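You operate a simulated robot arm through the tools that you are given. There is no shell and no other tool. Be economical: measure what you need, move in short steps, check, and stop when the job is done.

Carry out the task below with a simulated robot arm. There is one attempt and no reset: what you move stays moved.

TASK
Press the green button three times.
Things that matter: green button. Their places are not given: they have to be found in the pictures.

It is judged by the outcome, as a careful person would: the job done as asked, and still so three seconds after it is handed in. It fails if anything else is knocked over, pushed out of place, dropped, spilled or broken.

THE ROBOT
A 6-joint arm with a two-finger parallel gripper, fixed in place. Base frame: the origin is at the foot of the arm, x ahead of it, y to its left, z up. Lengths are in mm, angles in rad, forces in N, time in s.
Its first joint turns from -1.222 to 1.222 rad. Payload 1.9 kg.
Tool frame: the origin (TCP) lies between the finger pads and is the grasp point; the fingertips stand 23 mm ahead of it; z points along the fingers, y is the line along which they close. The gripper opens to 94 mm. The fingers are 38 mm wide and 10 mm thick; the gripper's body (54 by 96 mm) begins 39 mm behind the TCP.
Orientation is that of the tool frame in the base frame, as a unit quaternion [x, y, z, w]. With the fingers straight down and closing along the base's y, the tool's x points along the base's -x, its y along +y and its z along -z.

THE INTERFACE
- The arm moves only by the tool drive_tool. Its argument "series" is a list that holds one entry, the list of rows, each a list of 7 numbers: the shift along the tool's x, y, z in m, then the turn, a rotation vector about the tool's x, y, z in rad, then the finger opening in m, from 0 to 0.094. In form: [[[tx, ty, tz, ax, ay, az, claw], ...]]. A call has 1 to 20 rows; each row shifts and turns the commanded pose from where the row before left it, along the tool's axes as they then stand. A row lasts 0.2 s, in which the tool goes at most 50 mm and 0.15 rad; a call with a longer step from one row to the next is refused whole, and so is a gripper value outside its range. A pose out of reach is approached as far as the arm can. The call stops where the force on the tool passes 40 N (or 10 N more than at its start, if that is more) or the arm is blocked; 0.2 s more then pass. The fingers move at their own pace (about 108 mm/s each) and stop on an object; they squeeze with about 41 N. The grip force told is the motor's: it shows also when the fingers shut on nothing. Time passes only in rows, and 0.2 s behind the last, so rows that do not move let the fingers close. It gives the time, the measured TCP pose, the force on the tool (base axes), the opening and the grip force at its end, in the units of the frame above (readings bear some noise), and new pictures: "pictures" is both (left out), scene, wrist or none.
- Cameras (640 x 400 px; columns grow to the right, rows downward): "scene" is fixed at [35.6, 293.8, 451]; the picture's right is [-0.92, -0.40, 0.00], its down [-0.13, 0.29, -0.95] and it looks along [0.38, -0.87, -0.32] (base axes); focal length 337 px, centre (320, 200). "wrist" rides on the gripper at [-39, 0, -44] in the tool frame; the picture's right is [0.00, -1.00, 0.00], its down [0.97, 0.00, -0.24] and it looks along [0.24, 0.00, 0.97] (tool axes); focal length 218 px, centre (320, 200).
- point_at(camera, pixels): for up to 12 pixels [column, row] of the newest picture of that camera ("zoom" is the newest enlarged one), the place [x, y, z] in the base frame of the surface seen there, good to about 2 mm. No time passes.
- inspect(camera, box): a new picture of the part [left, top, right, bottom] of that camera's present view, enlarged. No time passes.
- hand_in(): hands the job in; it is judged then, once.

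Work in short steps. Measure before you move; look again where a grasp or a placing could have gone wrong, and mend it. You have 60 turns and 120 pictures in all, the two below and enlarged ones among them. Open the gripper and draw the arm clear of the work before you hand the job in, unless the task says otherwise; then end with one line.

The tools are called after ">>>" by a JSON object that holds its "method" and its "body". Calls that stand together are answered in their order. drive_tool: Moves the arm, as the interface text tells. Its arguments: {"type":"object","properties":{"series":{"type":"array","items":{"type":"array","items":{"type":"array","items":{"type":"number"}}}},"pictures":{"type":"string","enum":["both","scene","wrist","none"]}},"required":["series"]} The other tools are called the same way: point_at (camera, pixels) gives the place of the surface under pixels of a picture; inspect (camera, box) takes an enlarged picture of a part of a camera's view; hand_in () hands the job in.

At the start:

```text
clock: 0.0
ee_pos: [236.0, -129.1, 301.7]
tool_rot: [-0.001, 1.0, 0.0, 0.0]
contact_force: [-1.2, 0.1, 0.4]
gripper_width: 94.1
finger_force: 0.0
```

scene: 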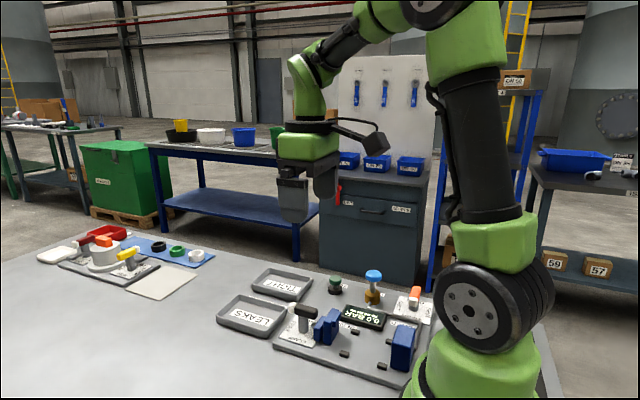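
wrist: 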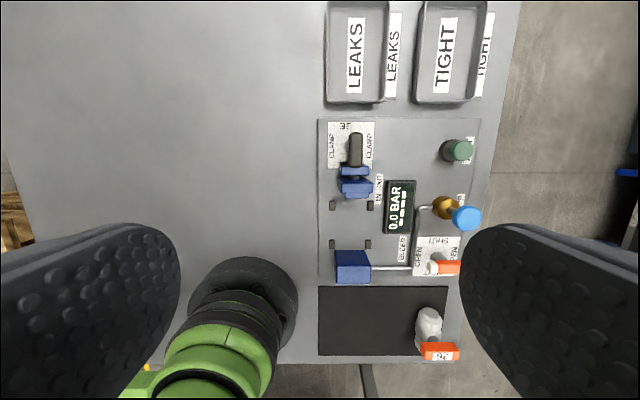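

The green button appears at wrist (458,150) and scene (335,285). I'll enlarge both views and measure it.

>>> {"method": "inspect", "body": {"camera": "wrist", "box": [400, 110, 500, 180]}}

>>> {"method": "inspect", "body": {"camera": "scene", "box": [270, 250, 450, 362]}}

>>> {"method": "point_at", "body": {"camera": "wrist", "pixels": [[463, 149], [456, 150], [448, 151], [430, 150], [468, 216], [446, 208], [455, 90]]}}

>>> {"method": "point_at", "body": {"camera": "scene", "pixels": [[335, 279], [335, 284], [335, 291], [373, 275]]}}

```text
5.71 times, centred on (450, 145) of wrist
```

zoom: 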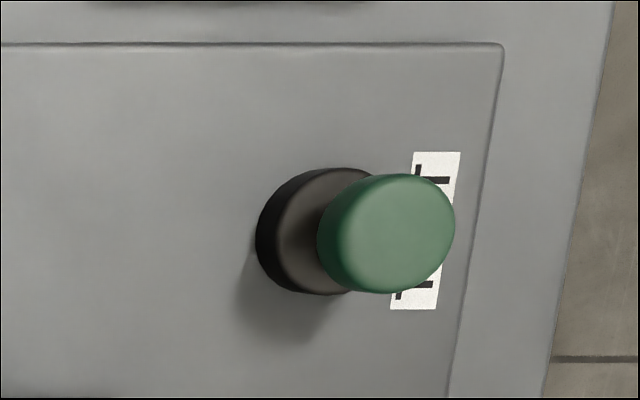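

```text
3.56 times, centred on (360, 306) of scene
```

zoom: 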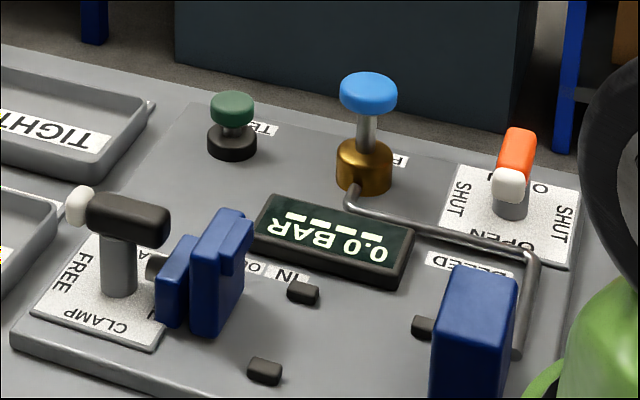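

```text
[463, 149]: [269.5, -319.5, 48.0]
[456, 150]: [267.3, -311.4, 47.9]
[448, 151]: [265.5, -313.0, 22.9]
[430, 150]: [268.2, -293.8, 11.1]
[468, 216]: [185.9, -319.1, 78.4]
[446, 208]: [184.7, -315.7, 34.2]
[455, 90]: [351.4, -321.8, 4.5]
```

```text
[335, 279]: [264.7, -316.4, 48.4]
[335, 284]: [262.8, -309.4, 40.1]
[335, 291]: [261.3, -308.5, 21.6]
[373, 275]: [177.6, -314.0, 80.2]
```

The two views agree: the button cap's top is centred near (268, -318) at z≈48, with open space around it. I'll close the fingers, move above it and go down to about TCP z 130.

>>> {"method": "drive_tool", "body": {"series": [[[-0.004, -0.0236, 0, 0, 0, 0, 0], [-0.004, -0.0236, 0, 0, 0, 0, 0], [-0.004, -0.0236, 0, 0, 0, 0, 0], [-0.004, -0.0236, 0, 0, 0, 0, 0], [-0.004, -0.0236, 0, 0, 0, 0, 0], [-0.004, -0.0236, 0, 0, 0, 0, 0], [-0.004, -0.0236, 0, 0, 0, 0, 0], [-0.004, -0.0236, 0, 0, 0, 0, 0], [0, 0, 0.03, 0, 0, 0, 0], [0, 0, 0.03, 0, 0, 0, 0], [0, 0, 0.03, 0, 0, 0, 0], [0, 0, 0.03, 0, 0, 0, 0], [0, 0, 0.03, 0, 0, 0, 0], [0, 0, 0.02, 0, 0, 0, 0], [0, 0, 0, 0, 0, 0, 0]]]}}

```text
clock: 3.2
ee_pos: [266.3, -318.5, 131.3]
tool_rot: [0.001, 1.0, -0.001, -0.001]
contact_force: [1.0, 0.4, -0.2]
gripper_width: 0.1
finger_force: 41.0
```

scene: 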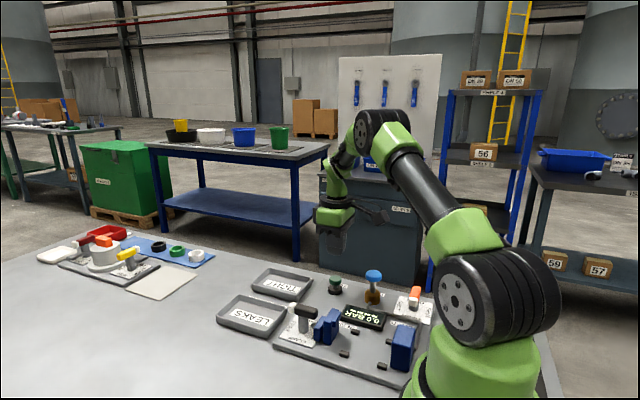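
wrist: 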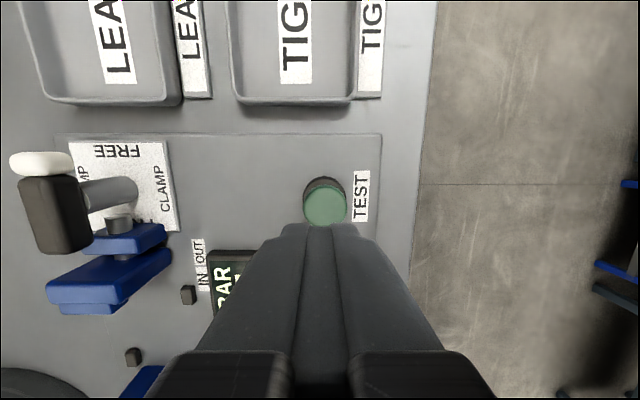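

>>> {"method": "point_at", "body": {"camera": "wrist", "pixels": [[325, 205], [310, 205], [340, 205], [325, 192], [325, 220], [400, 165]]}}

```text
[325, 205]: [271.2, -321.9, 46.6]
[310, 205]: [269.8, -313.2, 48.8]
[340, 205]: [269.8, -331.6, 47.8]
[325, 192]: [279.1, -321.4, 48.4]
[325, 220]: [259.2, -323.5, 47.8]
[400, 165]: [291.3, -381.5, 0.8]
```

The cap is centred near (269, -322), top z 48. I'll correct by 3 mm and lower the tips to just above it.

>>> {"method": "drive_tool", "body": {"series": [[[-0.003, -0.003, 0.02, 0, 0, 0, 0], [0, 0, 0.02, 0, 0, 0, 0], [0, 0, 0.014, 0, 0, 0, 0], [0, 0, 0, 0, 0, 0, 0]]]}}

>>> {"method": "inspect", "body": {"camera": "scene", "box": [270, 230, 430, 330]}}

```text
clock: 4.2
ee_pos: [271.2, -319.6, 75.8]
tool_rot: [0.001, 1.0, -0.001, 0.001]
contact_force: [0.4, -0.7, -0.1]
gripper_width: 0.0
finger_force: 41.2
```

scene: 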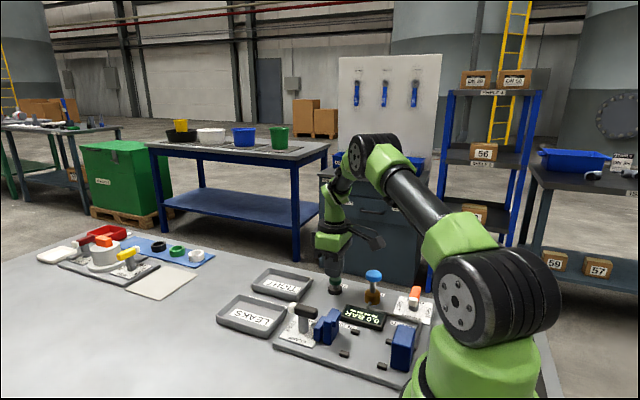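
wrist: 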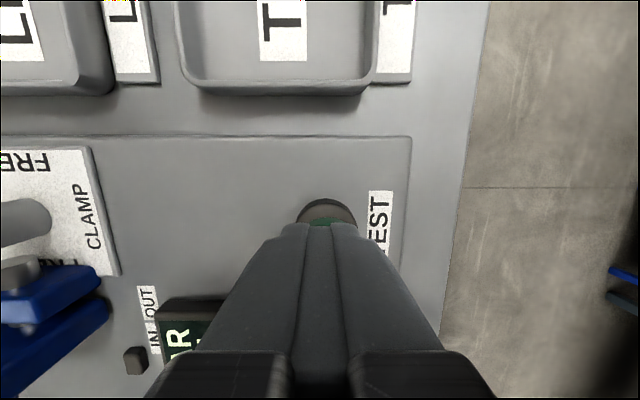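

```text
4.00 times, centred on (350, 280) of scene
```

zoom: 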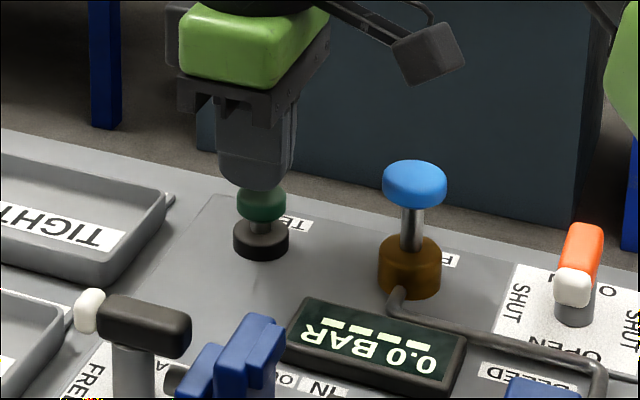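

The tips are just above the cap. I'll press down in small steps until a stop is felt.

>>> {"method": "drive_tool", "body": {"series": [[[0, -0.001, 0.002, 0, 0, 0, 0], [0, 0, 0.002, 0, 0, 0, 0], [0, 0, 0.002, 0, 0, 0, 0], [0, 0, 0.002, 0, 0, 0, 0], [0, 0, 0.001, 0, 0, 0, 0]]], "pictures": "none"}}

>>> {"method": "inspect", "body": {"camera": "scene", "box": [290, 240, 410, 315]}}

```text
clock: 5.4
ee_pos: [270.4, -321.7, 69.1]
tool_rot: [0.0, 1.0, -0.001, 0.0]
contact_force: [-0.4, -0.2, 0.6]
gripper_width: 0.0
finger_force: 41.3
```

```text
5.33 times, centred on (350, 278) of scene
```

zoom: 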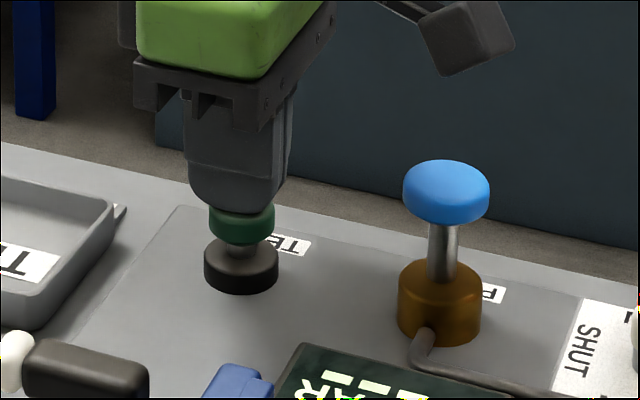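

No real force yet, so I continue down.

>>> {"method": "drive_tool", "body": {"series": [[[0, 0, 0.001, 0, 0, 0, 0], [0, 0, 0.001, 0, 0, 0, 0], [0, 0, 0.001, 0, 0, 0, 0], [0, 0, 0.001, 0, 0, 0, 0]]], "pictures": "none"}}

>>> {"method": "inspect", "body": {"camera": "scene", "box": [290, 240, 410, 315]}}

```text
clock: 6.4
ee_pos: [269.6, -322.6, 64.3]
tool_rot: [0.0, 1.0, -0.001, 0.001]
contact_force: [-0.4, -0.2, 2.8]
gripper_width: 0.0
finger_force: 41.2
```

```text
5.33 times, centred on (350, 278) of scene
```

zoom: 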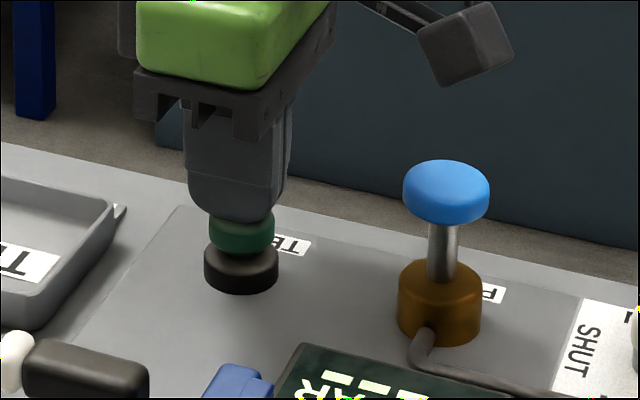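

The cap is moving down against its spring (2.8 N). I press on to the bottom.

>>> {"method": "drive_tool", "body": {"series": [[[0, 0, 0.001, 0, 0, 0, 0], [0, 0, 0.001, 0, 0, 0, 0], [0, 0, 0.001, 0, 0, 0, 0], [0, 0, 0.001, 0, 0, 0, 0]]], "pictures": "none"}}

>>> {"method": "inspect", "body": {"camera": "scene", "box": [290, 240, 410, 315]}}

```text
clock: 7.5
ee_pos: [270.8, -322.6, 63.7]
tool_rot: [0.002, 1.0, -0.003, 0.001]
contact_force: [-0.4, -0.4, 17.4]
gripper_width: 0.0
finger_force: 42.2
stopped in row 4: the force on the tool passed its limit (the readings are from after the stop); the commanded pose is now the measured one
```

```text
5.33 times, centred on (350, 278) of scene
```

zoom: 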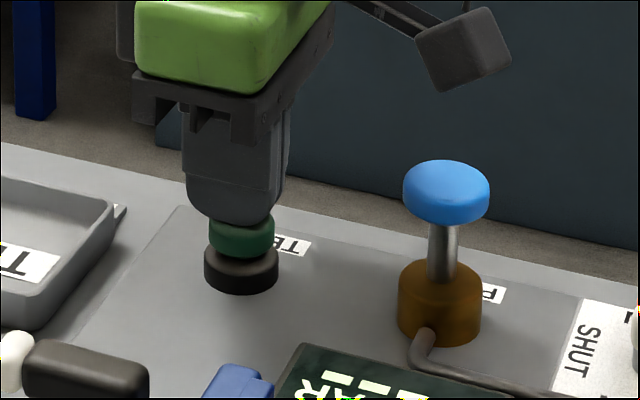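

It hit the stop at TCP z≈63, so that is press one. I'll lift well clear and check that the button sprang back.

>>> {"method": "drive_tool", "body": {"series": [[[0, 0, -0.005, 0, 0, 0, 0], [0, 0, -0.008, 0, 0, 0, 0], [0, 0, -0.008, 0, 0, 0, 0], [0, 0, 0, 0, 0, 0, 0]]], "pictures": "none"}}

>>> {"method": "inspect", "body": {"camera": "scene", "box": [290, 240, 410, 315]}}

```text
clock: 8.5
ee_pos: [271.2, -323.2, 83.4]
tool_rot: [0.001, 1.0, 0.0, 0.0]
contact_force: [1.4, -0.3, -0.1]
gripper_width: 0.0
finger_force: 41.4
```

```text
5.33 times, centred on (350, 278) of scene
```

zoom: 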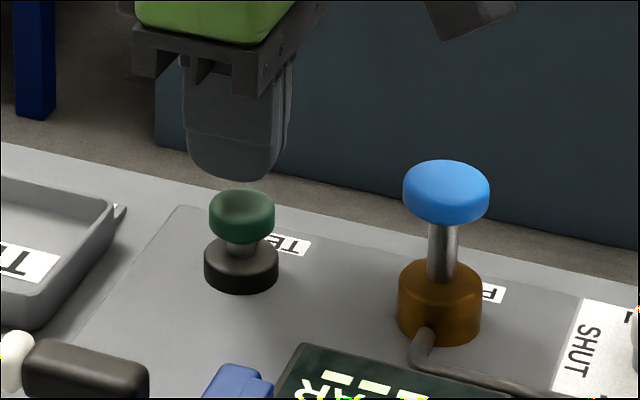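

It sprang back fully. Press two: quickly to about z 68, then in 1 mm steps to the stop.

>>> {"method": "drive_tool", "body": {"series": [[[0, 0, 0.008, 0, 0, 0, 0], [0, 0, 0.006, 0, 0, 0, 0], [0, 0, 0.002, 0, 0, 0, 0], [0, 0, 0.001, 0, 0, 0, 0], [0, 0, 0.001, 0, 0, 0, 0], [0, 0, 0.001, 0, 0, 0, 0], [0, 0, 0.001, 0, 0, 0, 0], [0, 0, 0.001, 0, 0, 0, 0], [0, 0, 0.001, 0, 0, 0, 0], [0, 0, 0.001, 0, 0, 0, 0]]], "pictures": "none"}}

>>> {"method": "inspect", "body": {"camera": "scene", "box": [290, 240, 410, 315]}}

```text
clock: 10.8
ee_pos: [272.1, -323.8, 61.5]
tool_rot: [0.001, 1.0, -0.003, 0.003]
contact_force: [-3.4, 0.9, 17.4]
gripper_width: 0.2
finger_force: 41.0
stopped in row 10: the force on the tool passed its limit (the readings are from after the stop); the commanded pose is now the measured one
```

```text
5.33 times, centred on (350, 278) of scene
```

zoom: 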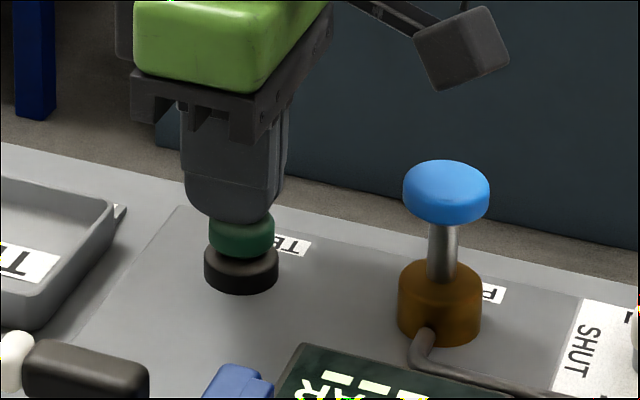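

Press two reached the stop. I'll lift clear, recentring slightly by -2 mm in x and +1.5 mm in y.

>>> {"method": "drive_tool", "body": {"series": [[[0, 0, -0.005, 0, 0, 0, 0], [0, 0, -0.009, 0, 0, 0, 0], [0, 0, -0.008, 0, 0, 0, 0], [0.002, 0.0015, 0, 0, 0, 0, 0], [0, 0, 0, 0, 0, 0, 0]]], "pictures": "none"}}

>>> {"method": "inspect", "body": {"camera": "scene", "box": [290, 240, 410, 315]}}

```text
clock: 11.9
ee_pos: [269.3, -321.4, 84.3]
tool_rot: [0.001, 1.0, -0.001, 0.001]
contact_force: [0.4, 0.1, 0.2]
gripper_width: 0.2
finger_force: 40.7
```

```text
5.33 times, centred on (350, 278) of scene
```

zoom: 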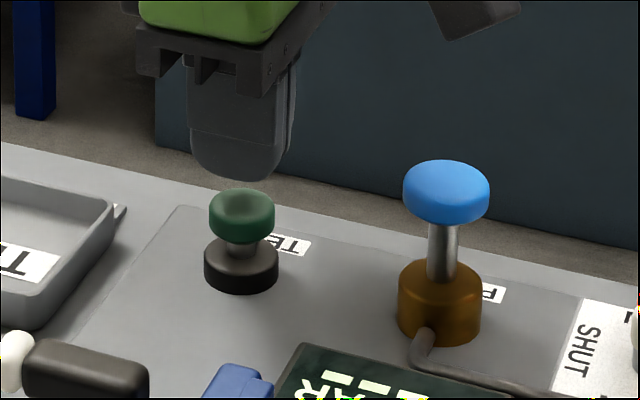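

It has sprung back again. Press three, the same way.

>>> {"method": "drive_tool", "body": {"series": [[[0, 0, 0.008, 0, 0, 0, 0], [0, 0, 0.006, 0, 0, 0, 0], [0, 0, 0.002, 0, 0, 0, 0], [0, 0, 0.001, 0, 0, 0, 0], [0, 0, 0.001, 0, 0, 0, 0], [0, 0, 0.001, 0, 0, 0, 0], [0, 0, 0.001, 0, 0, 0, 0], [0, 0, 0.001, 0, 0, 0, 0], [0, 0, 0.001, 0, 0, 0, 0], [0, 0, 0.001, 0, 0, 0, 0], [0, 0, 0.001, 0, 0, 0, 0]]], "pictures": "none"}}

>>> {"method": "inspect", "body": {"camera": "scene", "box": [290, 240, 410, 315]}}

```text
clock: 14.2
ee_pos: [270.9, -322.1, 63.1]
tool_rot: [0.003, 1.0, -0.003, 0.003]
contact_force: [-1.7, 0.6, 16.1]
gripper_width: 0.1
finger_force: 40.4
stopped in row 11: the force on the tool passed its limit (the readings are from after the stop); the commanded pose is now the measured one
```

```text
5.33 times, centred on (350, 278) of scene
```

zoom: 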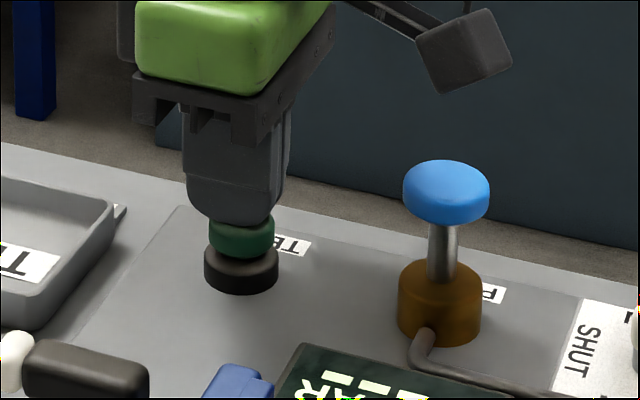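

Press three reached the stop. Now I lift high and only then open the gripper.

>>> {"method": "drive_tool", "body": {"series": [[[0, 0, -0.005, 0, 0, 0, 0], [0, 0, -0.015, 0, 0, 0, 0], [0, 0, -0.03, 0, 0, 0, 0], [0, 0, -0.03, 0, 0, 0, 0], [0, 0, -0.03, 0, 0, 0, 0], [0, 0, -0.03, 0, 0, 0, 0], [0, 0, -0.03, 0, 0, 0, 0.094], [0, 0, -0.03, 0, 0, 0, 0.094], [0, 0, 0, 0, 0, 0, 0.094]]]}}

```text
clock: 16.2
ee_pos: [268.3, -320.3, 260.9]
tool_rot: [0.002, 1.0, -0.002, 0.002]
contact_force: [-0.1, 0.3, -0.7]
gripper_width: 93.8
finger_force: 0.1
```

scene: 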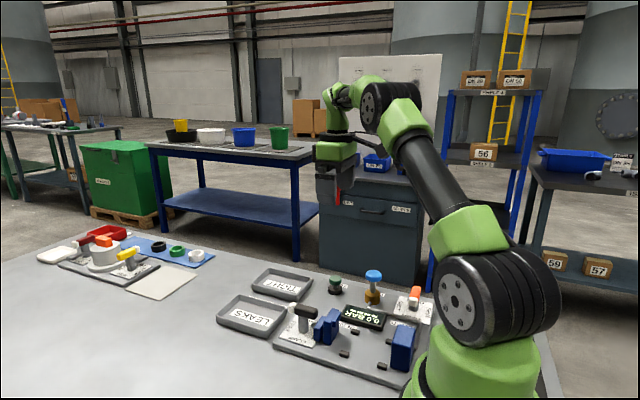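
wrist: 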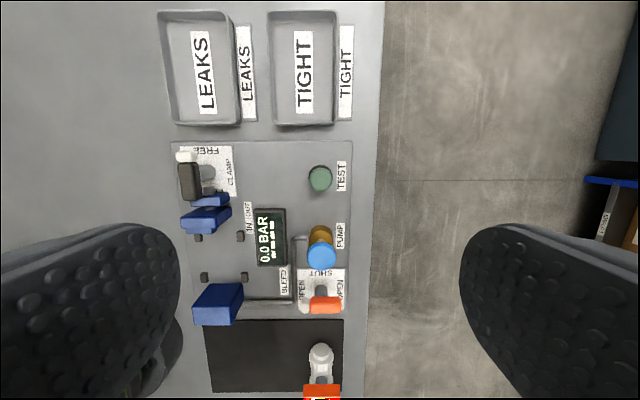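

The arm is clear, the button is back up and nothing else has moved, so I hand in.

>>> {"method": "hand_in", "body": {}}

```text
The job is handed in.
```

I pressed the green button three times, each time down to its stop. It sprang back after every press, and nothing else was moved.
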